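You operate a simulated robot arm through the tools that you are given. There is no shell and no other tool. Be economical: measure what you need, move in short steps, check, and stop when the job is done.

You run a simulated two-armed robot. Do the job below in one go: nothing can be reset, and whatever is moved stays where it is left.

Task
On the top of the seed cupboard, pour about 70 ml from the green feed bottle into the red-handled jug, holding that steady with the other hand, and put the green feed bottle back.

Only the result counts: the job must be done as asked and must still hold three seconds after the hand-in. Knocking over, shifting, dropping, spilling or breaking anything else fails it.

Robot
Two 6-joint arms with two-finger parallel grippers on one trunk, on a base that drives. Base frame: it is fixed to the floor where the robot stands at the start and does not move with it; the origin is under the middle of the robot, x ahead of it, y to its left, z up; the surface under the hand at the start is at about z = 0.84. Readings come in m, rad, newtons and seconds.
The left shoulder is at the start at [0.28, 0.185, 1.105], the right one opposite. With the tool pointing down near the work surface each hand reaches from about 0.56 to 0.94 m from the robot's upright axis, wherever it stands, measured 20 degrees to its own side. Payload 1.57 kg a hand.
The TCP of each hand is the grasp point between the finger pads, 0.03 m short of the fingertips. In the tool frame z runs along the fingers and y along their closing line. Largest opening 0.08 m; finger width 0.017, thickness 0.012; the body of the gripper, 0.04 by 0.082 m, starts 0.08 m behind the TCP.
Orientation is told as [roll, pitch, yaw] about the base's x, y, z axes, in that order, counted from this pose: with the fingers straight down and closing along the base's y, the tool's x points along the base's -x, its y along +y and its z along -z.

Tools
- The arms move only by the tool step_arm. It takes "left_steps", "right_steps" or both (then of equal length, played together; a hand with none holds still); each is a list of rows, each an object (a shift or turn left out is 0, a gripper value left out holds the last) with "delta_rot": the turn, a rotation vector about the tool's x, y, z in rad, a list of three; "delta_pos": the shift along the tool's x, y, z in m, a list of three; "claw": the closure, from 0 (fully open) to 1 (shut). In form: [{"delta_rot": [wx, wy, wz], "delta_pos": [tx, ty, tz], "claw": claw}, ...]. A call has 1 to 12 rows; each row shifts and turns the commanded pose from where the row before left it, along the tool's axes as they then stand. Each row takes 0.2 s and may step no farther than 0.05 m and 0.15 rad from the row before; otherwise, or with a gripper value out of range, the whole call is refused. A pose out of reach is approached as far as the arm can. The call stops where the force on the tool passes 40 N (or 10 N more than at its start, if that is more) or the arm is blocked; 0.2 s more then pass. Each finger travels about 0.153 m/s and halts on what it meets, pressing with about 23 N; the grip force reading is that of the motor and also rises with nothing between the fingers. The clock runs only during rows and for 0.2 s after the last one: add rows that do not move to give the fingers time. The reply holds the time, the measured pose of the TCP, the force on the tool along the base axes, the opening and the grip force, in the units named above and with some noise, with the torque about the TCP (base axes, N m) and any sound that the robot's microphone picked up, and new pictures: "pictures" is both (left out), scene, wrist or none (wrist: the cameras of the hands that moved).
- Cameras (640 x 400 px; columns grow to the right, rows downward): "scene" is now at [0.2368, 0.0217, 1.5447]; the picture's right is [0.25, -0.97, 0.00], its down [-0.73, -0.19, -0.65] and it looks along [0.63, 0.16, -0.76] (base axes); focal length 244 px, centre (320, 200). "left" rides on the left gripper at [0.072, 0.007, -0.122] in its tool frame; the picture's right is [-0.09, 1.00, 0.00], its down [-0.84, -0.08, -0.54] and it looks along [-0.54, -0.05, 0.84] (tool axes); focal length 238 px, centre (320, 200). "right" rides on the right gripper at [0.072, -0.007, -0.122] in its tool frame; the picture's right is [0.09, 1.00, 0.00], its down [-0.84, 0.08, -0.54] and it looks along [-0.54, 0.05, 0.84] (tool axes); focal length 238 px, centre (320, 200). There is no depth. A picture from a camera that has moved, and an enlarged one, comes with that camera's place and axes in the base frame and with its lens.
- slide_trunk(by): slides the trunk up (or, below 0, down) by that many m; the arms and the scene camera ride with it, the base frame stays. It gives what a move gives, with no picture.
- drive_base(legs): drives the robot by 1 to 6 legs, each [ahead, turn to the left] in m and rad, along the robot's own axes; the way and the turn of a leg run together, so that a leg with both is an arc; at most 1.5 m and 3.142 rad a leg. The arms and the cameras ride along, it lands a little off, and it stops where it bumps. It gives what a move gives, and a new picture of the scene camera.
- head_to(pan, tilt): turns the head with the scene camera to pan (to the left, within 1.501 rad either way) and tilt (down, from -0.506 to 1.204), counted from straight ahead of the robot. It gives what a move gives, and a new picture of the scene camera.
- close_up(camera, box): a new picture of the part [left, top, right, bottom] of that camera's present view, enlarged. The clock stands still meanwhile.
- close_job(): hands the job in; it is judged then, once.

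Go step by step. Nothing tells you exact positions but the pictures and the camera data: compare them with the known pose of the tool, close in by small moves and look again before you grip or let go. The budget is 120 turns and 260 pictures, counting those below and the enlarged ones. Unless the task says otherwise, let go and move clear before handing in, and close with one line.

The tools are called after "Emit:" by a JSON object that holds its "op" and its "data". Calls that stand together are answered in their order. step_arm: Moves the arms, as the interface text tells. Its arguments: {"type":"object","properties":{"left_steps":{"type":"array","items":{"type":"object","properties":{"delta_rot":{"type":"array","items":{"type":"number"}},"delta_pos":{"type":"array","items":{"type":"number"}},"claw":{"type":"number"}}}},"right_steps":{"type":"array","items":{"type":"object","properties":{"delta_rot":{"type":"array","items":{"type":"number"}},"delta_pos":{"type":"array","items":{"type":"number"}},"claw":{"type":"number"}}}},"pictures":{"type":"string","enum":["both","scene","wrist","none"]}},"required":[]} The other tools are called the same way: slide_trunk (by) slides the trunk up or down; drive_base (legs) drives the base; head_to (pan, tilt) turns the head that bears the scene camera; close_up (camera, box) takes an enlarged picture of a part of a camera's view; close_job () hands the job in.

At the start:

```text
clock: 0.0
left_position: [0.4708, 0.3858, 1.3123]
left_ee_rot: [0.0, 0.0, -0.001]
left_wrist_force: [0.4, 0.4, 0.4]
left_torque: [0.03, -0.01, -0.01]
left_gripper_width: 0.08
left_finger_force: 0.1
right_position: [0.6042, -0.0739, 1.3279]
right_ee_rot: [0.0, 0.0, 0.002]
right_wrist_force: [-0.4, -0.4, -0.7]
right_torque: [0.02, 0.0, -0.02]
right_gripper_width: 0.0801
right_finger_force: 0.2
trunk travel left (down, up): [-0.8, 0.19]
robot x, y, heading: [-0.0013, -0.0019, -0.001]
head pan, tilt: [0.253, 0.859]
```

scene: 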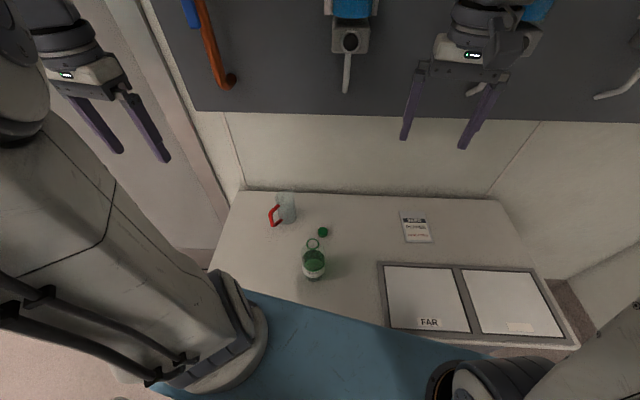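
right: 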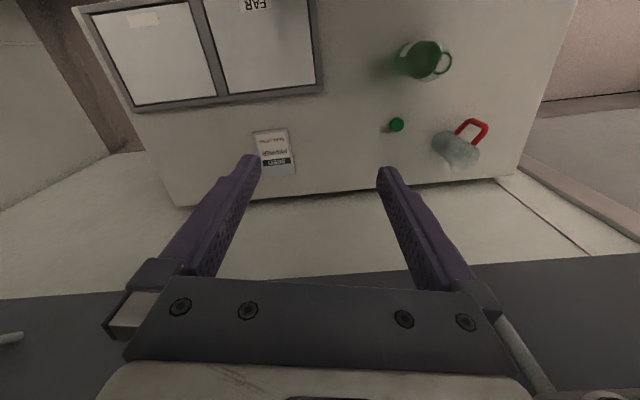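
left: 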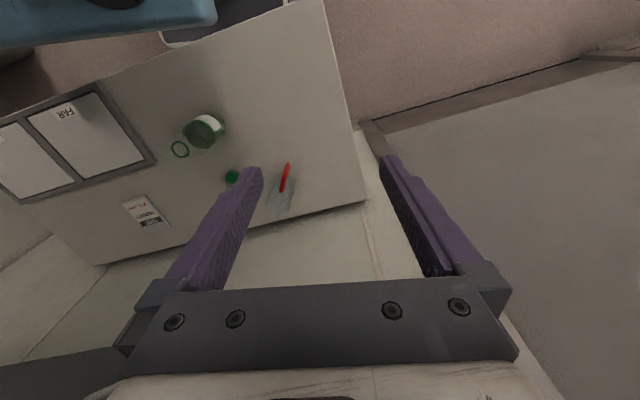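

I see a cupboard top with the green bottle, its cap lying beside it, a red-handled glass jug, a notice, and a framed thing marked "FAR". I'll look closer before moving.

Emit:
{"op": "close_up", "data": {"camera": "scene", "box": [240, 180, 360, 290]}}

Emit:
{"op": "close_up", "data": {"camera": "scene", "box": [370, 190, 580, 350]}}

Emit:
{"op": "close_up", "data": {"camera": "right", "box": [360, 20, 520, 190]}}

Emit:
{"op": "close_up", "data": {"camera": "left", "box": [100, 90, 310, 240]}}

```text
3.64 times, centred on (300, 235) of scene
camera zoom: at [0.2368, 0.0217, 1.5447], right [0.25, -0.97, 0.0], down [-0.73, -0.19, -0.65], along [0.63, 0.16, -0.76], focal length 888 px, centre (393, 73)
```

zoom: 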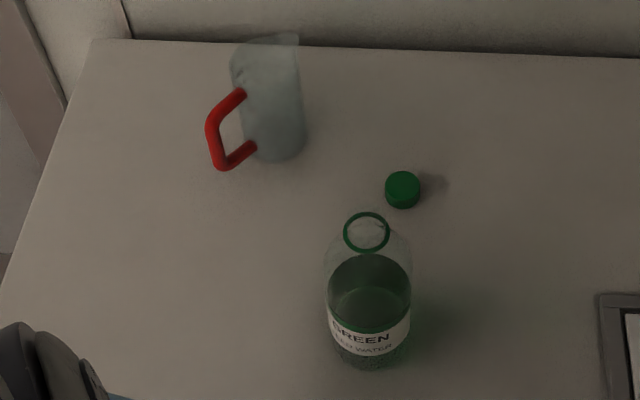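

```text
2.50 times, centred on (475, 270) of scene
camera zoom: at [0.2368, 0.0217, 1.5447], right [0.25, -0.97, 0.0], down [-0.73, -0.19, -0.65], along [0.63, 0.16, -0.76], focal length 610 px, centre (-68, 25)
```

zoom: 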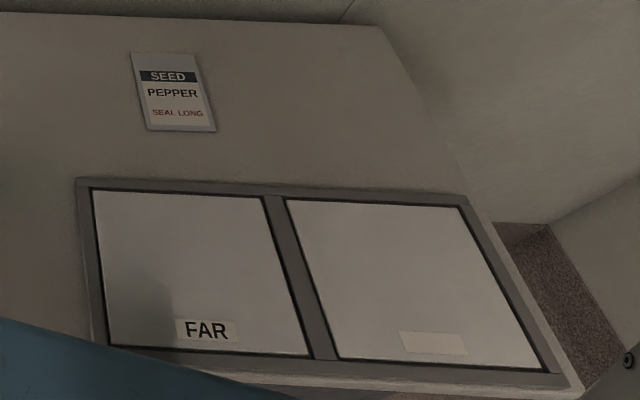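

```text
2.35 times, centred on (440, 105) of right
camera zoom: at [0.5337, -0.0804, 1.4508], right [-0.09, 1.0, 0.0], down [0.84, 0.08, 0.54], along [0.54, 0.05, -0.84], focal length 561 px, centre (38, 424)
```

zoom: 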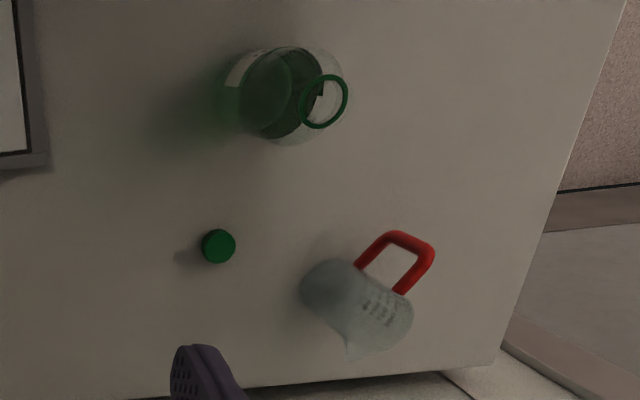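

```text
2.67 times, centred on (205, 165) of left
camera zoom: at [0.3988, 0.3932, 1.433], right [0.09, 1.0, 0.0], down [0.84, -0.08, 0.54], along [0.54, -0.05, -0.84], focal length 636 px, centre (627, 293)
```

zoom: 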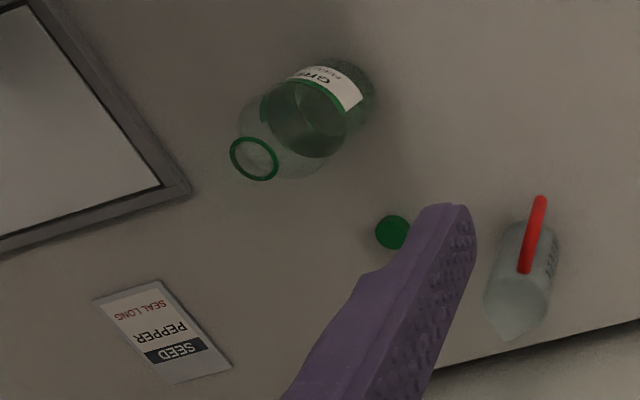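

The scene and wrist views agree. The surface is at z≈0.84, and the open bottle is at about (0.54, 0.12), 17 cm tall and 6.6 cm wide. The jug is at about (0.71, 0.27), with its handle bar toward me at about (0.645, 0.287). I'll back up about 0.2 m so both hands can approach at a slant.

Emit:
{"op": "drive_base", "data": {"legs": [[-0.2, 0]]}}

```text
clock: 1.6
left_position: [0.2717, 0.3859, 1.3123]
left_ee_rot: [0.0, 0.001, -0.001]
left_wrist_force: [0.8, -0.2, 0.0]
left_torque: [0.01, 0.02, 0.01]
left_gripper_width: 0.0798
left_finger_force: 0.1
right_position: [0.4043, -0.0755, 1.3278]
right_ee_rot: [-0.001, -0.001, -0.003]
right_wrist_force: [0.4, 0.2, -0.1]
right_torque: [0.01, 0.01, -0.01]
right_gripper_width: 0.0799
right_finger_force: 0.0
trunk travel left (down, up): [-0.8, 0.19]
robot x, y, heading: [-0.1999, -0.0015, -0.002]
head pan, tilt: [0.253, 0.859]
camera scene: at [0.0367, 0.0215, 1.5446], right [0.25, -0.97, 0.0], down [-0.73, -0.19, -0.65], along [0.63, 0.16, -0.76], focal length 244 px, centre (320, 200)
```

scene: 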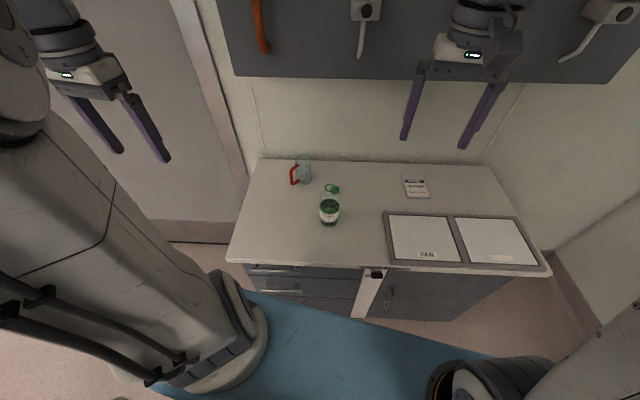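

The robot has moved back and the cupboard's near edge is at about x=0.38. Next I move both hands forward in the air.

Emit:
{"op": "step_arm", "data": {"left_steps": [{"delta_pos": [-0.05, 0, 0]}, {"delta_pos": [-0.05, 0, 0]}, {"delta_pos": [-0.05, 0, 0]}, {"delta_rot": [0, 0, 0.107]}, {"delta_rot": [0, 0, 0.107]}, {"delta_rot": [0, 0, 0.106]}, {"delta_rot": [0, -0.13, 0]}, {"delta_rot": [0, -0.131, 0]}, {"delta_rot": [0, -0.131, 0]}, {"delta_rot": [0, -0.131, 0]}, {"delta_rot": [0, -0.131, 0]}, {"delta_rot": [0, -0.131, 0]}], "right_steps": [{}, {}, {}, {"delta_rot": [0, -0.117, 0]}, {"delta_rot": [0, -0.117, 0]}, {"delta_rot": [0, -0.117, 0]}, {"delta_rot": [0, -0.116, 0]}, {"delta_rot": [0, -0.116, 0]}, {"delta_rot": [0, -0.116, 0]}, {"delta_rot": [0, -0.116, 0]}, {"delta_rot": [0, -0.116, 0]}, {"delta_rot": [0, -0.116, 0]}]}}

```text
clock: 4.2
left_position: [0.4205, 0.3858, 1.3115]
left_ee_rot: [0.001, -0.786, -0.321]
left_wrist_force: [0.5, 0.2, -0.4]
left_torque: [0.0, 0.03, -0.01]
left_gripper_width: 0.0802
left_finger_force: 0.1
right_position: [0.4378, -0.0514, 1.3226]
right_ee_rot: [-0.001, -1.048, -0.002]
right_wrist_force: [0.7, 0.5, 0.2]
right_torque: [-0.02, -0.03, 0.02]
right_gripper_width: 0.0798
right_finger_force: 0.1
right hand out of reach, approached as far as the arm can: row 9, 10, 11, 12
trunk travel left (down, up): [-0.8, 0.19]
robot x, y, heading: [-0.199, -0.0007, -0.002]
head pan, tilt: [0.253, 0.859]
camera scene: at [0.0363, 0.0215, 1.5447], right [0.25, -0.97, 0.0], down [-0.73, -0.19, -0.65], along [0.63, 0.16, -0.76], focal length 244 px, centre (320, 200)
camera right: at [0.2971, -0.0573, 1.3206], right [-0.05, 1.0, -0.08], down [-0.05, 0.08, 1.0], along [1.0, 0.05, 0.05], focal length 238 px, centre (320, 200)
camera left: at [0.293, 0.4361, 1.3465], right [0.37, 0.92, 0.07], down [0.17, -0.14, 0.98], along [0.91, -0.35, -0.21], focal length 238 px, centre (320, 200)
```

scene: 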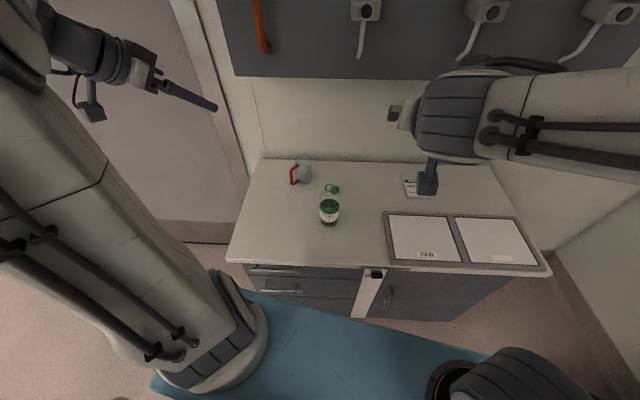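
right: 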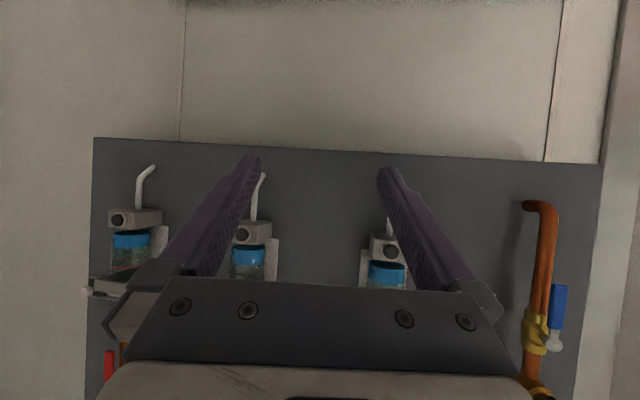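
left: 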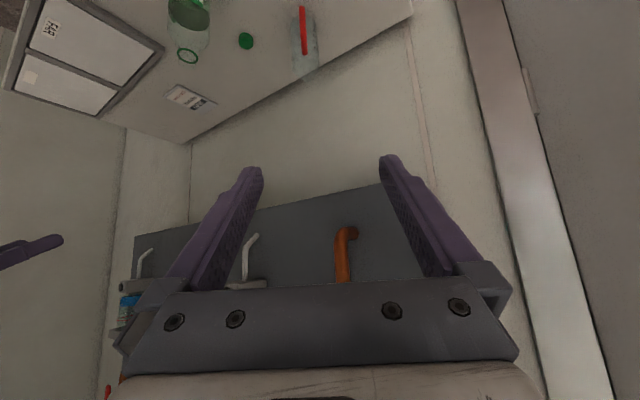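

Both hands now have the tilt I wanted: left 45° and right 60°. I'll bring them down toward pre-grasp points behind the jug handle and behind the bottle.

Emit:
{"op": "step_arm", "data": {"left_steps": [{"delta_pos": [0.0122, -0.0026, 0.0394]}, {"delta_pos": [0.0122, -0.0026, 0.0394]}, {"delta_pos": [0.0122, -0.0026, 0.0394]}, {"delta_pos": [0.0122, -0.0026, 0.0394]}, {"delta_pos": [0.0122, -0.0026, 0.0394]}, {"delta_pos": [0.0122, -0.0026, 0.0394]}], "right_steps": [{"delta_pos": [0.0235, 0.0323, 0.0186]}, {"delta_pos": [0.0235, 0.0323, 0.0186]}, {"delta_pos": [0.0235, 0.0323, 0.0186]}, {"delta_pos": [0.0235, 0.0323, 0.0186]}, {"delta_pos": [0.0235, 0.0323, 0.0186]}, {"delta_pos": [0.0235, 0.0323, 0.0186]}]}}

```text
clock: 5.6
left_position: [0.5271, 0.3341, 1.0922]
left_ee_rot: [0.001, -0.785, -0.322]
left_wrist_force: [-0.2, 0.3, 0.1]
left_torque: [0.0, 0.03, -0.01]
left_gripper_width: 0.0801
left_finger_force: 0.0
right_position: [0.4653, 0.1418, 1.1409]
right_ee_rot: [0.0, -1.047, 0.0]
right_wrist_force: [-0.1, 0.9, 0.6]
right_torque: [0.0, 0.01, 0.0]
right_gripper_width: 0.08
right_finger_force: 0.1
trunk travel left (down, up): [-0.8, 0.19]
robot x, y, heading: [-0.2, -0.0004, -0.001]
head pan, tilt: [0.253, 0.859]
camera scene: at [0.036, 0.0214, 1.5447], right [0.25, -0.97, 0.0], down [-0.73, -0.19, -0.65], along [0.63, 0.16, -0.76], focal length 244 px, centre (320, 200)
camera right: at [0.3253, 0.1356, 1.1395], right [-0.04, 1.0, -0.08], down [-0.05, 0.08, 1.0], along [1.0, 0.05, 0.05], focal length 238 px, centre (320, 200)
camera left: at [0.3974, 0.3831, 1.1283], right [0.38, 0.92, 0.07], down [0.17, -0.14, 0.97], along [0.91, -0.35, -0.21], focal length 238 px, centre (320, 200)
```

scene: 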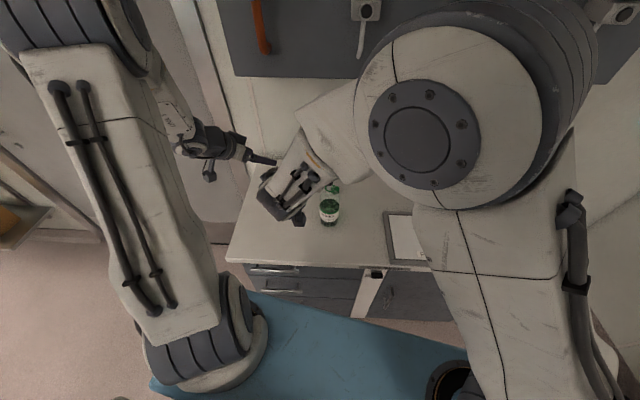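
right: 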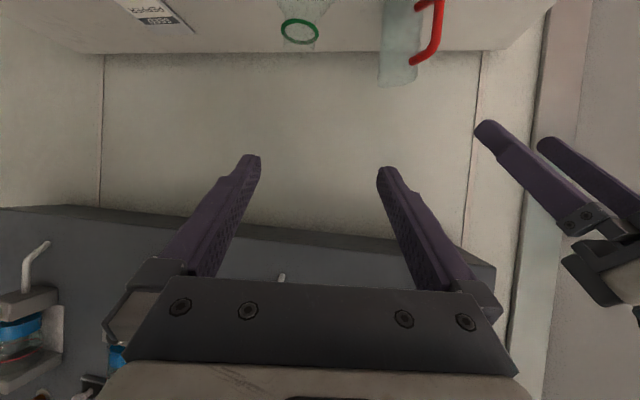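
left: 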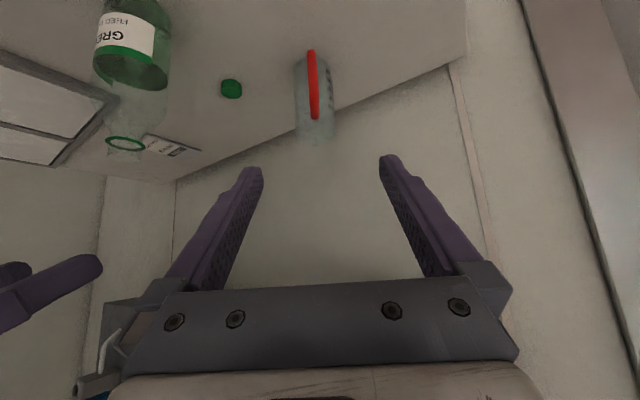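

The bottle and handle positions are confirmed from the wrist views. I'll continue down to the pre-grasp poses.

Emit:
{"op": "step_arm", "data": {"left_steps": [{"delta_pos": [0.0124, -0.0026, 0.039]}, {"delta_pos": [0.0124, -0.0026, 0.039]}, {"delta_pos": [0.0124, -0.0026, 0.039]}, {}, {}], "right_steps": [{"delta_pos": [0.0366, -0.0048, 0.013]}, {"delta_pos": [0.0366, -0.0048, 0.013]}, {"delta_pos": [0.0366, -0.0048, 0.013]}, {"delta_pos": [0.0366, -0.0048, 0.013]}, {"delta_pos": [0.0366, -0.0048, 0.013]}]}}

```text
clock: 6.8
left_position: [0.5796, 0.3088, 0.981]
left_ee_rot: [0.0, -0.785, -0.323]
left_wrist_force: [-0.3, 0.0, 0.4]
left_torque: [0.0, -0.01, 0.03]
left_gripper_width: 0.0802
left_finger_force: 0.0
right_position: [0.4361, 0.1342, 0.9613]
right_ee_rot: [-0.014, -1.042, 0.009]
right_wrist_force: [0.0, -0.3, -0.1]
right_torque: [0.0, -0.02, 0.0]
right_gripper_width: 0.0801
right_finger_force: 0.1
right hand out of reach, approached as far as the arm can: row 5
trunk travel left (down, up): [-0.8, 0.19]
robot x, y, heading: [-0.1995, 0.0014, -0.002]
head pan, tilt: [0.253, 0.859]
camera scene: at [0.0363, 0.0214, 1.5447], right [0.25, -0.97, 0.0], down [-0.73, -0.19, -0.65], along [0.63, 0.16, -0.76], focal length 244 px, centre (320, 200)
camera right: at [0.2964, 0.1287, 0.9614], right [-0.04, 1.0, -0.09], down [-0.05, 0.09, 1.0], along [1.0, 0.05, 0.04], focal length 238 px, centre (320, 200)
camera left: at [0.4506, 0.3591, 1.0179], right [0.38, 0.92, 0.07], down [0.17, -0.14, 0.97], along [0.91, -0.36, -0.21], focal length 238 px, centre (320, 200)
```

scene: 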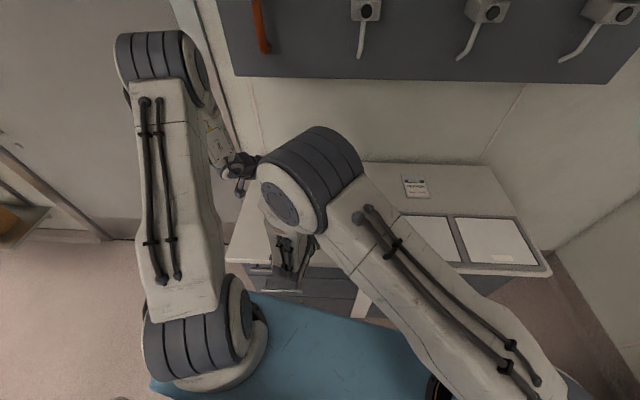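
right: 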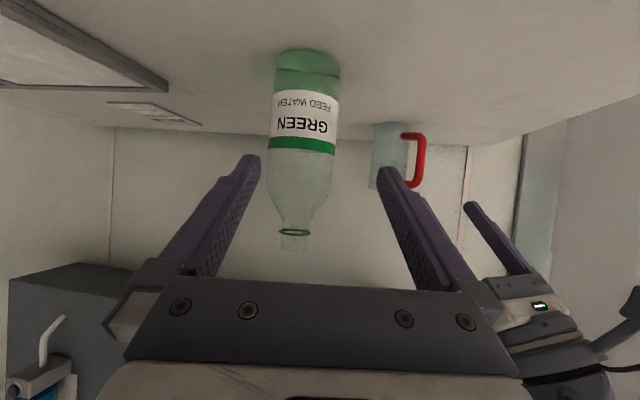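
left: 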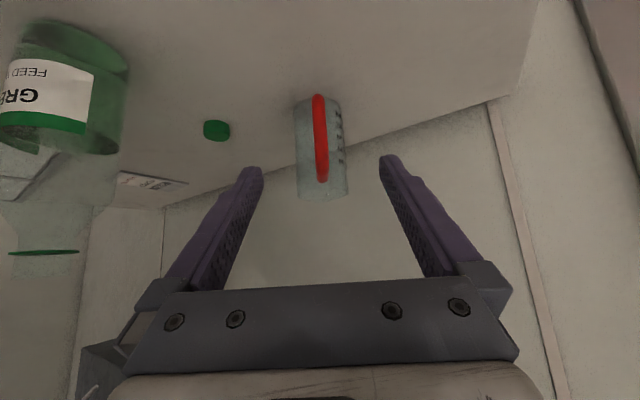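

The left hand is lined up with the handle bar. The right is behind the bottle and slightly off-centre, with the bottle axis at y≈0.119. I'll correct and close in, then check.

Emit:
{"op": "step_arm", "data": {"left_steps": [{"delta_pos": [0.001, 0, 0.03]}, {"delta_pos": [0.001, 0, 0.03]}], "right_steps": [{"delta_pos": [0.0095, -0.0075, 0.0195]}, {"delta_pos": [0.0095, -0.0075, 0.0195]}], "pictures": "wrist"}}

```text
clock: 7.4
left_position: [0.6174, 0.2947, 0.9398]
left_ee_rot: [0.0, -0.785, -0.32]
left_wrist_force: [0.0, -0.1, 0.0]
left_torque: [-0.05, 0.0, 0.01]
left_gripper_width: 0.08
left_finger_force: 0.0
right_position: [0.4696, 0.1344, 0.9341]
right_ee_rot: [-0.012, -1.046, 0.006]
right_wrist_force: [-1.5, 0.5, -0.5]
right_torque: [-0.03, -0.02, 0.0]
right_gripper_width: 0.0799
right_finger_force: 0.0
right hand out of reach, approached as far as the arm can: row 1, 2
trunk travel left (down, up): [-0.8, 0.19]
robot x, y, heading: [-0.1996, -0.0013, -0.002]
head pan, tilt: [0.253, 0.859]
camera right: at [0.3287, 0.1288, 0.9341], right [-0.04, 1.0, -0.09], down [-0.05, 0.08, 1.0], along [1.0, 0.05, 0.05], focal length 238 px, centre (320, 200)
camera left: at [0.4887, 0.3459, 0.9741], right [0.38, 0.92, 0.07], down [0.17, -0.14, 0.97], along [0.91, -0.36, -0.21], focal length 238 px, centre (320, 200)
```

right: 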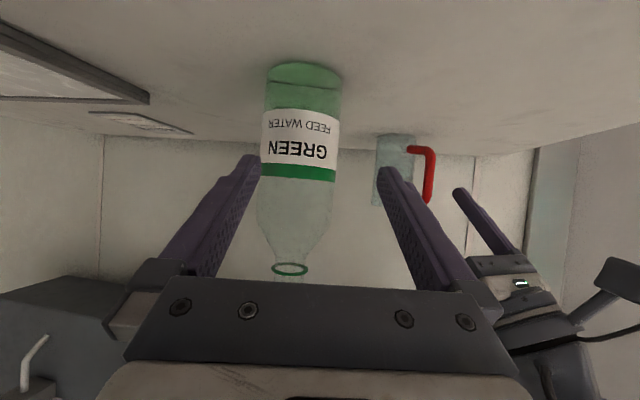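
left: 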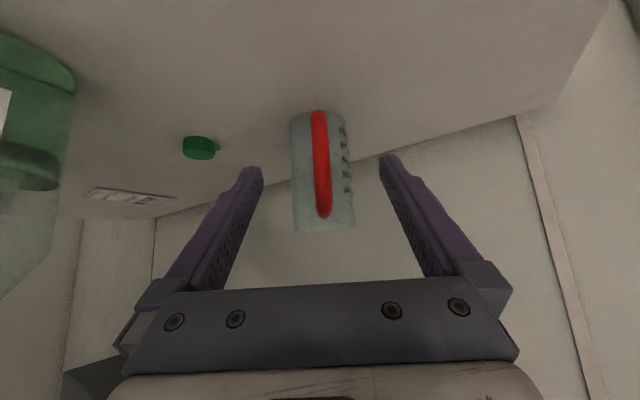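

The right arm sits at its inner reach limit. I'll back up another 0.08 m, which clears both objects, then yaw the right hand slightly inward.

Emit:
{"op": "drive_base", "data": {"legs": [[-0.08, 0]]}}

Emit:
{"op": "step_arm", "data": {"right_steps": [{"delta_rot": [-0.108, 0, -0.0625]}, {"delta_rot": [-0.108, 0, -0.0625]}, {}], "left_steps": [{}, {}, {}], "pictures": "wrist"}}

```text
clock: 8.4
left_position: [0.5366, 0.2965, 0.9386]
left_ee_rot: [0.001, -0.787, -0.321]
left_wrist_force: [-0.1, 0.1, -0.6]
left_torque: [-0.01, -0.02, 0.01]
left_gripper_width: 0.0801
left_finger_force: 0.1
right_position: [0.3892, 0.1338, 0.9343]
right_ee_rot: [-0.013, -1.043, 0.006]
right_wrist_force: [0.3, -0.5, -0.7]
right_torque: [-0.04, -0.05, 0.04]
right_gripper_width: 0.08
right_finger_force: 0.0
trunk travel left (down, up): [-0.8, 0.19]
robot x, y, heading: [-0.2831, -0.0014, 0.0]
head pan, tilt: [0.253, 0.859]
camera scene: at [-0.0436, 0.0219, 1.5446], right [0.25, -0.97, 0.0], down [-0.73, -0.19, -0.65], along [0.63, 0.16, -0.76], focal length 244 px, centre (320, 200)
```

scene: 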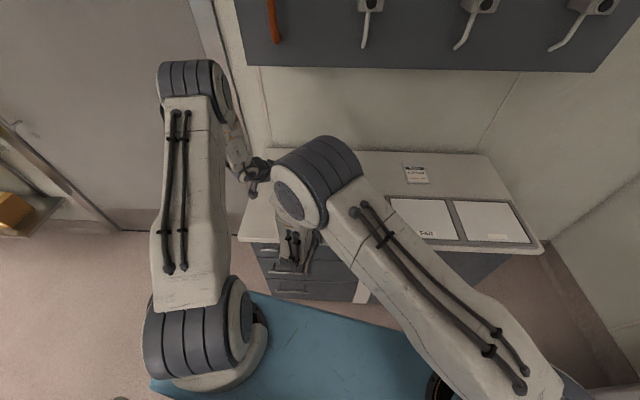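

```text
clock: 9.2
left_position: [0.5361, 0.2978, 0.9385]
left_ee_rot: [0.0, -0.785, -0.322]
left_wrist_force: [-0.8, -0.8, -0.8]
left_torque: [-0.02, -0.03, -0.01]
left_gripper_width: 0.0797
left_finger_force: 0.1
right_position: [0.4053, 0.1642, 0.9506]
right_ee_rot: [-0.033, -1.039, 0.272]
right_wrist_force: [-0.1, -0.3, -0.7]
right_torque: [0.04, -0.04, -0.03]
right_gripper_width: 0.0799
right_finger_force: 0.0
right hand out of reach, approached as far as the arm can: row 1, 2
trunk travel left (down, up): [-0.8, 0.19]
robot x, y, heading: [-0.2805, 0.0001, 0.002]
head pan, tilt: [0.253, 0.859]
camera right: at [0.2699, 0.124, 0.9505], right [-0.29, 0.95, -0.1], down [-0.06, 0.08, 0.99], along [0.96, 0.29, 0.04], focal length 238 px, centre (320, 200)
camera left: at [0.4082, 0.3464, 0.9743], right [0.38, 0.92, 0.07], down [0.17, -0.14, 0.97], along [0.91, -0.35, -0.21], focal length 238 px, centre (320, 200)
```

right: 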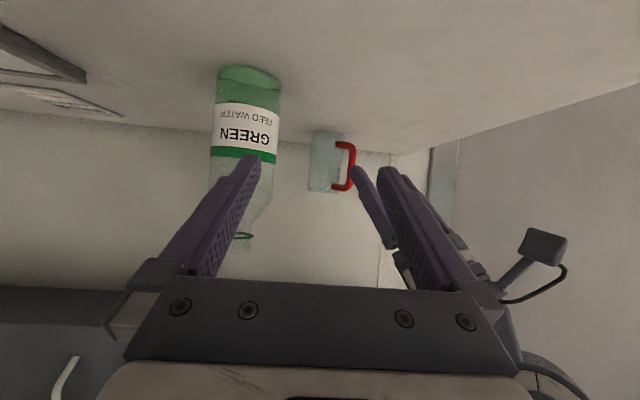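
left: 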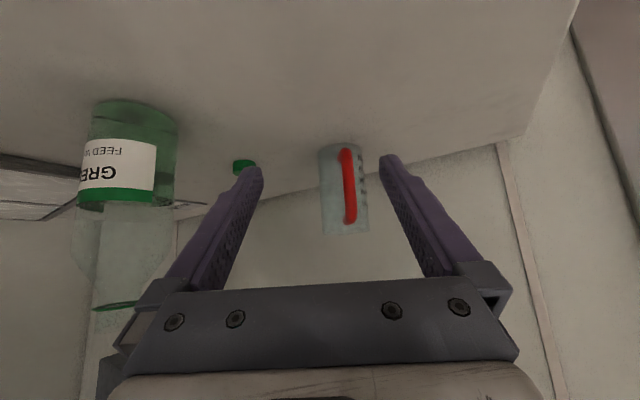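

The right wrist is still near a limit. I'll shift it into line with the bottle, further out, and see whether it tracks.

Emit:
{"op": "step_arm", "data": {"right_steps": [{"delta_pos": [0.0093, -0.0405, 0.0139]}, {"delta_pos": [0.0093, -0.0405, 0.0139]}, {}], "pictures": "wrist"}}

```text
clock: 10.1
left_position: [0.5373, 0.2961, 0.939]
left_ee_rot: [0.0, -0.786, -0.32]
left_wrist_force: [-1.0, -0.1, 0.3]
left_torque: [0.0, 0.05, 0.01]
left_gripper_width: 0.0801
left_finger_force: 0.1
right_position: [0.4655, 0.1238, 0.9384]
right_ee_rot: [-0.049, -1.036, 0.283]
right_wrist_force: [-0.2, -0.1, -0.7]
right_torque: [0.0, 0.04, 0.03]
right_gripper_width: 0.0796
right_finger_force: 0.0
right hand out of reach, approached as far as the arm can: row 1, 2
trunk travel left (down, up): [-0.8, 0.19]
robot x, y, heading: [-0.28, -0.0006, 0.005]
head pan, tilt: [0.253, 0.859]
camera right: at [0.3309, 0.0848, 0.9396], right [-0.28, 0.95, -0.1], down [-0.06, 0.09, 0.99], along [0.96, 0.29, 0.04], focal length 238 px, centre (320, 200)
```

right: 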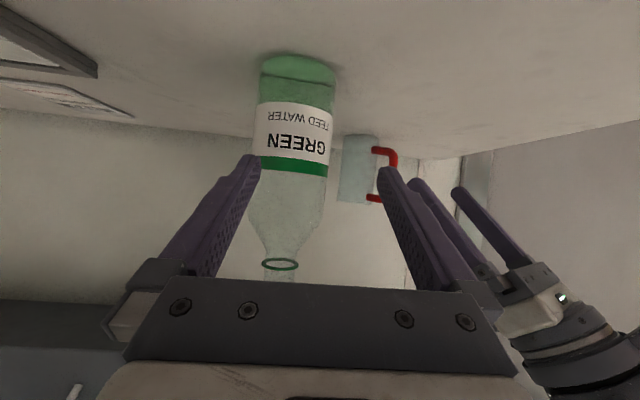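

Yaw zero has a better inner reach, so I'll undo the yaw while backing off a little.

Emit:
{"op": "step_arm", "data": {"right_steps": [{"delta_pos": [0.007, 0.002, -0.013]}, {"delta_rot": [0.122, 0, 0.0705]}, {"delta_rot": [0.122, 0, 0.0705]}, {}], "pictures": "wrist"}}

```text
clock: 11.1
left_position: [0.5367, 0.2976, 0.9393]
left_ee_rot: [0.0, -0.785, -0.322]
left_wrist_force: [-0.7, 0.1, 0.5]
left_torque: [0.01, -0.02, -0.03]
left_gripper_width: 0.0802
left_finger_force: 0.0
right_position: [0.458, 0.1352, 0.9454]
right_ee_rot: [-0.012, -1.045, -0.024]
right_wrist_force: [0.5, 0.2, 0.2]
right_torque: [0.02, 0.01, -0.02]
right_gripper_width: 0.0801
right_finger_force: 0.1
right hand out of reach, approached as far as the arm can: row 1
trunk travel left (down, up): [-0.8, 0.19]
robot x, y, heading: [-0.2784, -0.002, 0.003]
head pan, tilt: [0.253, 0.859]
camera right: at [0.3165, 0.1339, 0.9457], right [-0.01, 1.0, -0.09], down [-0.05, 0.09, 1.0], along [1.0, 0.01, 0.05], focal length 238 px, centre (320, 200)
```

right: 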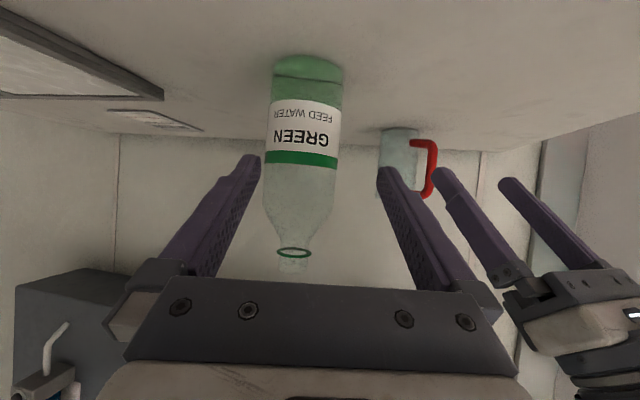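

It tracks now. I'll centre it on the bottle (y≈0.119) and lower to grip height.

Emit:
{"op": "step_arm", "data": {"right_steps": [{"delta_rot": [-0.027, 0, -0.002]}, {"delta_pos": [0.0303, -0.017, 0.0175]}, {}], "pictures": "wrist"}}

Emit:
{"op": "close_up", "data": {"camera": "right", "box": [220, 20, 460, 290]}}

```text
clock: 11.8
left_position: [0.5368, 0.2971, 0.9391]
left_ee_rot: [0.001, -0.786, -0.32]
left_wrist_force: [0.0, 0.6, -0.8]
left_torque: [0.04, 0.01, 0.0]
left_gripper_width: 0.0799
left_finger_force: 0.1
right_position: [0.4572, 0.1203, 0.9112]
right_ee_rot: [0.012, -1.046, -0.021]
right_wrist_force: [-0.7, 0.4, -0.2]
right_torque: [-0.02, 0.02, 0.01]
right_gripper_width: 0.0801
right_finger_force: 0.0
trunk travel left (down, up): [-0.8, 0.19]
robot x, y, heading: [-0.2828, 0.0048, 0.001]
head pan, tilt: [0.253, 0.859]
camera right: at [0.3167, 0.1146, 0.9106], right [-0.04, 1.0, -0.07], down [-0.05, 0.07, 1.0], along [1.0, 0.04, 0.05], focal length 238 px, centre (320, 200)
```

right: 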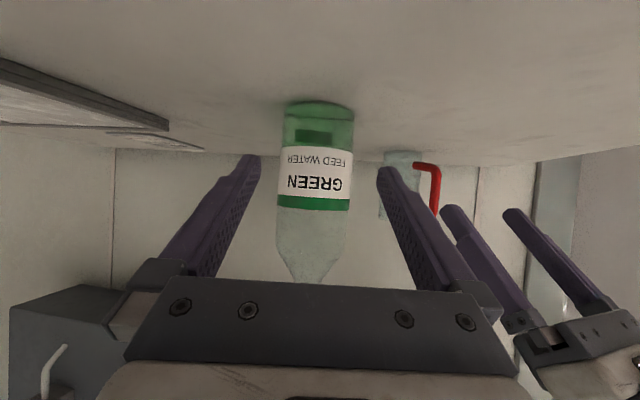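

```text
1.48 times, centred on (340, 155) of right
camera zoom: at [0.3167, 0.1146, 0.9106], right [-0.04, 1.0, -0.07], down [-0.05, 0.07, 1.0], along [1.0, 0.04, 0.05], focal length 353 px, centre (290, 267)
```

zoom: 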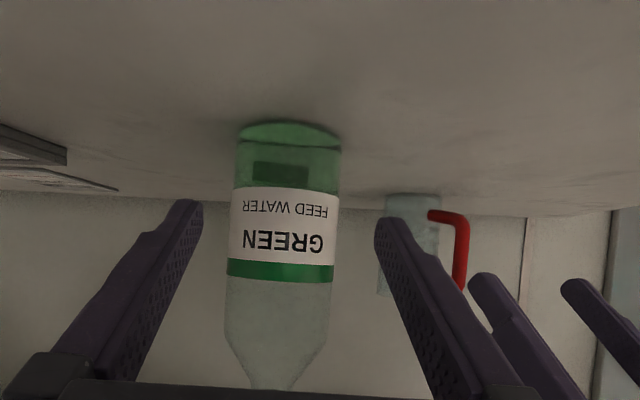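

The bottle is about 4 mm to the right of the finger centre. I'll correct that and advance halfway, then check the gaps.

Emit:
{"op": "step_arm", "data": {"right_steps": [{"delta_rot": [-0.011, 0, -0.02], "delta_pos": [0, -0.004, 0]}, {"delta_pos": [-0.0175, 0, 0.0303]}, {}], "pictures": "wrist"}}

Emit:
{"op": "close_up", "data": {"camera": "right", "box": [220, 60, 420, 240]}}

```text
clock: 12.7
left_position: [0.5373, 0.2956, 0.9404]
left_ee_rot: [-0.001, -0.787, -0.321]
left_wrist_force: [-0.4, -0.1, 0.1]
left_torque: [-0.03, -0.03, 0.0]
left_gripper_width: 0.0801
left_finger_force: 0.0
right_position: [0.4915, 0.1127, 0.911]
right_ee_rot: [-0.013, -1.046, 0.018]
right_wrist_force: [0.8, 0.8, 0.1]
right_torque: [0.02, 0.01, 0.02]
right_gripper_width: 0.0801
right_finger_force: 0.1
trunk travel left (down, up): [-0.8, 0.19]
robot x, y, heading: [-0.2795, -0.0004, 0.001]
head pan, tilt: [0.253, 0.859]
camera right: at [0.3509, 0.1065, 0.9116], right [-0.06, 0.99, -0.09], down [-0.05, 0.08, 1.0], along [1.0, 0.06, 0.05], focal length 238 px, centre (320, 200)
```

right: 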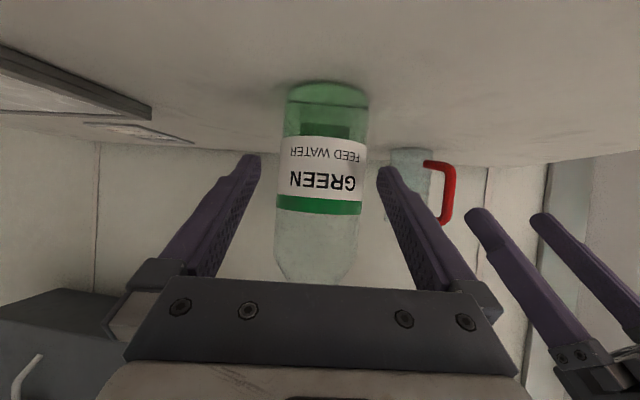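

```text
2.22 times, centred on (320, 150) of right
camera zoom: at [0.3509, 0.1065, 0.9116], right [-0.06, 0.99, -0.09], down [-0.05, 0.08, 1.0], along [1.0, 0.06, 0.05], focal length 530 px, centre (320, 311)
```

zoom: 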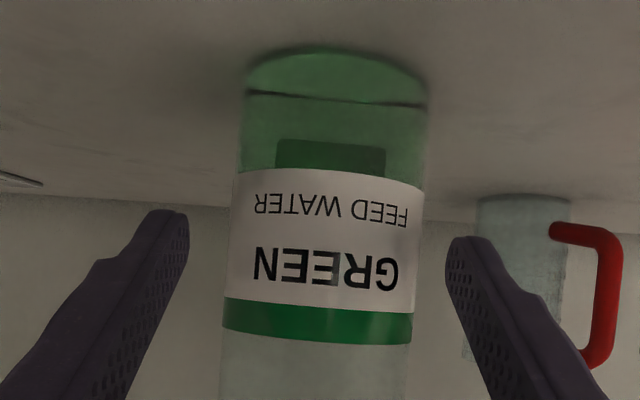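

The gaps on both sides are nearly equal. I'll advance fully, re-check, then close gently.

Emit:
{"op": "step_arm", "data": {"right_steps": [{"delta_pos": [-0.0093, 0.0015, 0.0218]}, {"delta_pos": [-0.0093, 0, 0.0218]}, {}], "pictures": "wrist"}}

Emit:
{"op": "close_up", "data": {"camera": "right", "box": [220, 60, 420, 240]}}

```text
clock: 13.4
left_position: [0.5359, 0.2967, 0.9393]
left_ee_rot: [0.0, -0.786, -0.322]
left_wrist_force: [0.0, 0.2, 0.5]
left_torque: [0.05, 0.04, -0.01]
left_gripper_width: 0.08
left_finger_force: 0.1
right_position: [0.5402, 0.1168, 0.905]
right_ee_rot: [-0.011, -1.045, 0.02]
right_wrist_force: [-0.7, -0.3, -0.3]
right_torque: [0.02, 0.0, -0.02]
right_gripper_width: 0.0799
right_finger_force: 0.1
trunk travel left (down, up): [-0.8, 0.19]
robot x, y, heading: [-0.2827, 0.0027, 0.005]
head pan, tilt: [0.253, 0.859]
camera right: at [0.3999, 0.1092, 0.9049], right [-0.06, 0.99, -0.09], down [-0.05, 0.08, 1.0], along [1.0, 0.06, 0.05], focal length 238 px, centre (320, 200)
```

right: 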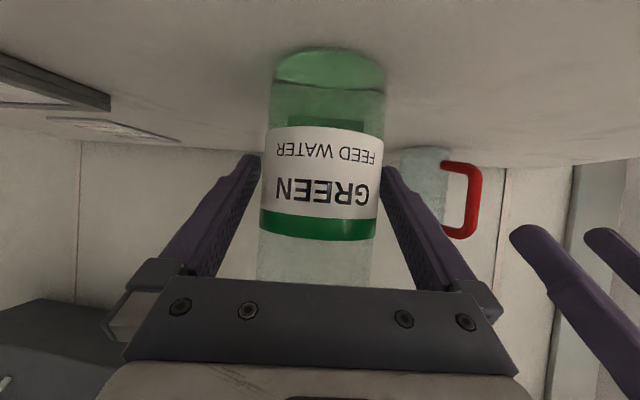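

```text
2.22 times, centred on (320, 150) of right
camera zoom: at [0.3999, 0.1092, 0.9049], right [-0.06, 0.99, -0.09], down [-0.05, 0.08, 1.0], along [1.0, 0.06, 0.05], focal length 530 px, centre (320, 311)
```

zoom: 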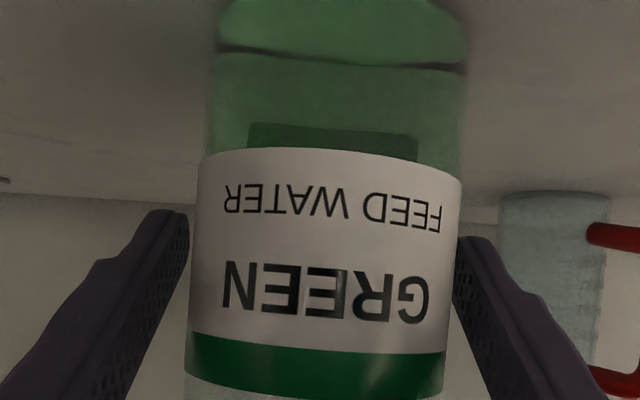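

The bottle sits centred between the fingers. I'll grip it.

Emit:
{"op": "step_arm", "data": {"right_steps": [{"claw": 0.15}, {"claw": 0.6}, {}, {}], "pictures": "wrist"}}

```text
clock: 14.4
left_position: [0.5365, 0.2966, 0.939]
left_ee_rot: [-0.001, -0.785, -0.321]
left_wrist_force: [0.4, -0.1, -0.5]
left_torque: [0.02, 0.01, 0.01]
left_gripper_width: 0.08
left_finger_force: 0.0
right_position: [0.5397, 0.1169, 0.9063]
right_ee_rot: [-0.013, -1.046, 0.02]
right_wrist_force: [1.6, -0.1, 0.2]
right_torque: [0.07, -0.04, -0.02]
right_gripper_width: 0.0653
right_finger_force: 23.0
trunk travel left (down, up): [-0.8, 0.19]
robot x, y, heading: [-0.2848, -0.0037, -0.001]
head pan, tilt: [0.253, 0.859]
camera right: at [0.3995, 0.1092, 0.9049], right [-0.06, 0.99, -0.09], down [-0.05, 0.08, 1.0], along [1.0, 0.06, 0.05], focal length 238 px, centre (320, 200)
```

right: 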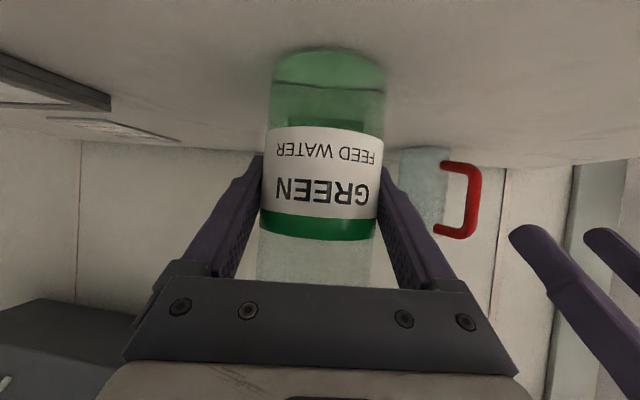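

The bottle is held: width 65 mm, grip 23 N. Now the left hand goes back to the jug handle, stopping just short to check.

Emit:
{"op": "step_arm", "data": {"left_steps": [{"delta_pos": [-0.0177, 0.0135, 0.025]}, {"delta_pos": [-0.0177, 0.0135, 0.025]}, {"delta_pos": [-0.01, 0, 0.017]}, {}], "pictures": "wrist"}}

Emit:
{"op": "close_up", "data": {"camera": "left", "box": [230, 80, 430, 240]}}

```text
clock: 15.4
left_position: [0.6212, 0.2979, 0.9239]
left_ee_rot: [-0.001, -0.785, -0.319]
left_wrist_force: [-0.4, 0.3, 0.3]
left_torque: [-0.01, -0.02, -0.02]
left_gripper_width: 0.0801
left_finger_force: 0.1
right_position: [0.54, 0.1162, 0.9051]
right_ee_rot: [-0.011, -1.045, 0.02]
right_wrist_force: [0.4, -0.4, 0.0]
right_torque: [0.08, 0.0, 0.03]
right_gripper_width: 0.0655
right_finger_force: 23.3
trunk travel left (down, up): [-0.8, 0.19]
robot x, y, heading: [-0.2817, -0.0003, -0.001]
head pan, tilt: [0.253, 0.859]
camera left: at [0.4928, 0.3467, 0.9592], right [0.38, 0.92, 0.06], down [0.17, -0.14, 0.97], along [0.91, -0.35, -0.21], focal length 238 px, centre (320, 200)
```

left: 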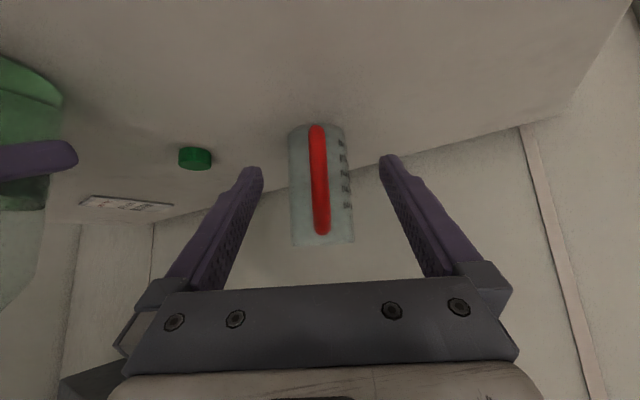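

```text
2.50 times, centred on (330, 160) of left
camera zoom: at [0.4928, 0.3467, 0.9592], right [0.38, 0.92, 0.06], down [0.17, -0.14, 0.97], along [0.91, -0.35, -0.21], focal length 596 px, centre (295, 300)
```

zoom: 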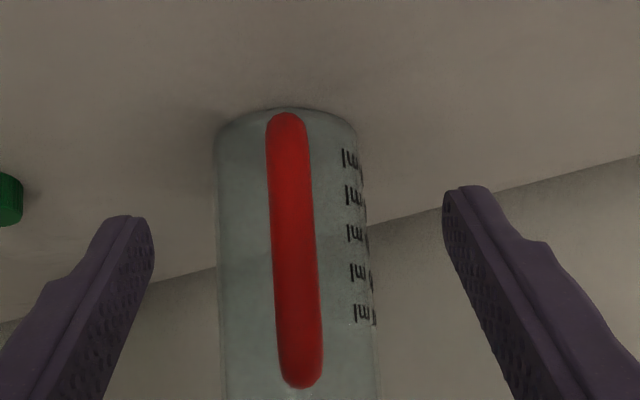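

The handle bar is centred between the left fingers, about 3 cm ahead along the tool. I'll advance and close on it.

Emit:
{"op": "step_arm", "data": {"left_steps": [{"delta_pos": [0, 0, 0.027]}, {}], "pictures": "wrist"}}

Emit:
{"op": "close_up", "data": {"camera": "left", "box": [230, 80, 430, 240]}}

```text
clock: 16.1
left_position: [0.6383, 0.2897, 0.9048]
left_ee_rot: [-0.001, -0.785, -0.322]
left_wrist_force: [-0.2, 0.4, 0.2]
left_torque: [0.01, 0.0, 0.0]
left_gripper_width: 0.0801
left_finger_force: 0.1
right_position: [0.5398, 0.1174, 0.9047]
right_ee_rot: [-0.013, -1.046, 0.018]
right_wrist_force: [-0.1, 0.1, 0.0]
right_torque: [0.09, 0.06, 0.03]
right_gripper_width: 0.0654
right_finger_force: 23.4
trunk travel left (down, up): [-0.8, 0.19]
robot x, y, heading: [-0.2838, 0.0018, -0.0]
head pan, tilt: [0.253, 0.859]
camera left: at [0.5102, 0.34, 0.9406], right [0.38, 0.92, 0.07], down [0.17, -0.14, 0.97], along [0.91, -0.35, -0.21], focal length 238 px, centre (320, 200)
```

left: 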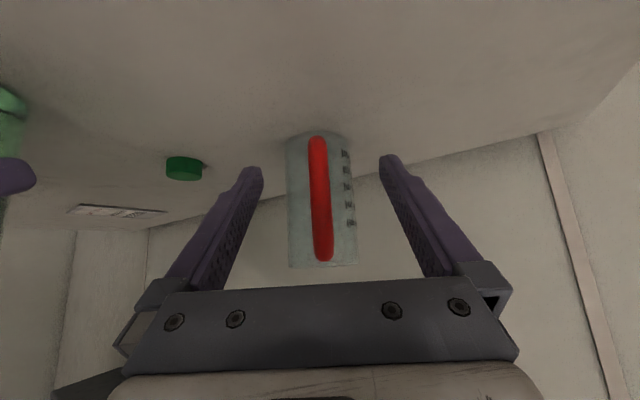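

```text
2.50 times, centred on (330, 160) of left
camera zoom: at [0.5102, 0.34, 0.9406], right [0.38, 0.92, 0.07], down [0.17, -0.14, 0.97], along [0.91, -0.35, -0.21], focal length 596 px, centre (295, 300)
```

zoom: 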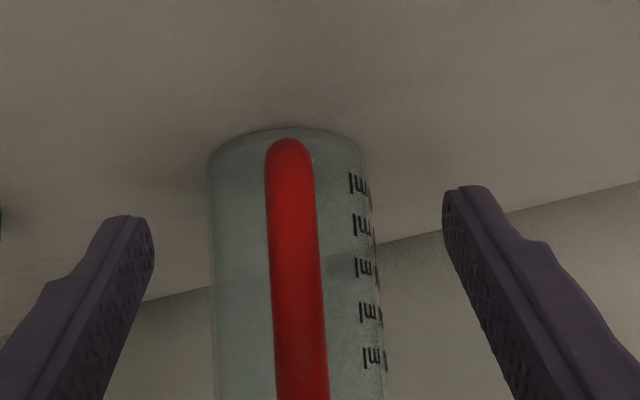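

It's centred within a millimetre or so. I'll close nearly shut, then check.

Emit:
{"op": "step_arm", "data": {"left_steps": [{"claw": 0.4}, {"claw": 0.7}, {}], "pictures": "wrist"}}

Emit:
{"op": "close_up", "data": {"camera": "left", "box": [230, 80, 430, 240]}}

```text
clock: 16.9
left_position: [0.6386, 0.2911, 0.9051]
left_ee_rot: [0.0, -0.787, -0.322]
left_wrist_force: [-0.6, 0.9, -0.2]
left_torque: [-0.03, 0.03, -0.01]
left_gripper_width: 0.0241
left_finger_force: 0.1
right_position: [0.5404, 0.1166, 0.9052]
right_ee_rot: [-0.012, -1.045, 0.02]
right_wrist_force: [-0.8, -0.1, 0.1]
right_torque: [0.09, 0.06, 0.03]
right_gripper_width: 0.0653
right_finger_force: 23.0
trunk travel left (down, up): [-0.8, 0.19]
robot x, y, heading: [-0.2806, -0.0024, -0.001]
head pan, tilt: [0.253, 0.859]
camera left: at [0.5099, 0.3401, 0.9405], right [0.38, 0.92, 0.07], down [0.17, -0.14, 0.97], along [0.91, -0.35, -0.21], focal length 238 px, centre (320, 200)
```

left: 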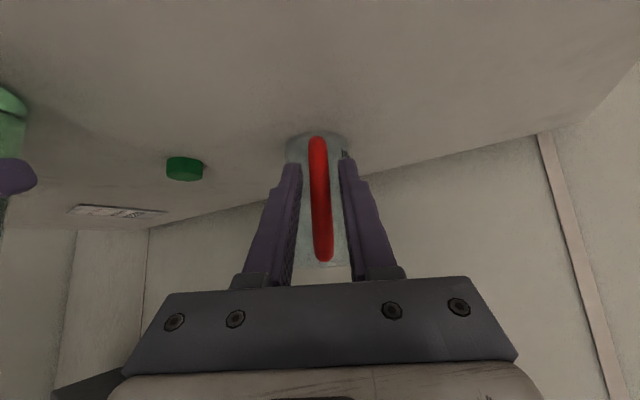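

```text
2.50 times, centred on (330, 160) of left
camera zoom: at [0.5099, 0.3401, 0.9405], right [0.38, 0.92, 0.07], down [0.17, -0.14, 0.97], along [0.91, -0.35, -0.21], focal length 596 px, centre (295, 300)
```

zoom: 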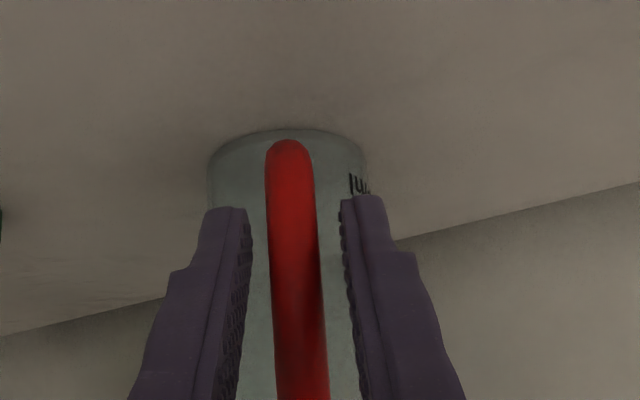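

The bar is centred. Closing now.

Emit:
{"op": "step_arm", "data": {"left_steps": [{"claw": 0.8}, {"claw": 1.0}, {}], "pictures": "wrist"}}

Emit:
{"op": "close_up", "data": {"camera": "right", "box": [220, 40, 620, 290]}}

```text
clock: 17.6
left_position: [0.6392, 0.2908, 0.9064]
left_ee_rot: [-0.001, -0.786, -0.322]
left_wrist_force: [0.4, -0.4, -0.9]
left_torque: [0.02, 0.04, 0.01]
left_gripper_width: 0.0118
left_finger_force: 23.0
right_position: [0.5395, 0.116, 0.9047]
right_ee_rot: [-0.013, -1.045, 0.019]
right_wrist_force: [-0.6, 0.2, 0.4]
right_torque: [0.09, -0.01, 0.01]
right_gripper_width: 0.0655
right_finger_force: 22.5
trunk travel left (down, up): [-0.8, 0.19]
robot x, y, heading: [-0.2838, -0.0006, 0.001]
head pan, tilt: [0.253, 0.859]
camera left: at [0.5099, 0.3402, 0.9405], right [0.38, 0.92, 0.07], down [0.17, -0.14, 0.97], along [0.91, -0.35, -0.21], focal length 238 px, centre (320, 200)
```

left: 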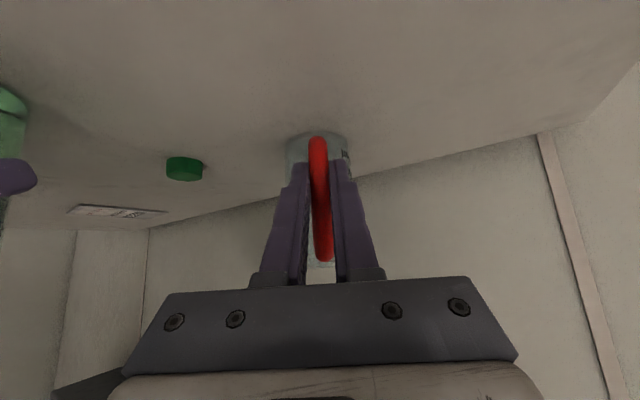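

```text
1.60 times, centred on (420, 165) of right
camera zoom: at [0.3995, 0.1093, 0.9049], right [-0.06, 0.99, -0.09], down [-0.05, 0.08, 1.0], along [1.0, 0.06, 0.05], focal length 381 px, centre (160, 256)
```

zoom: 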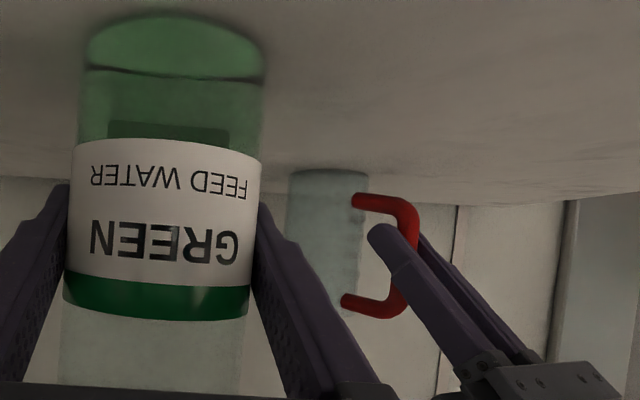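

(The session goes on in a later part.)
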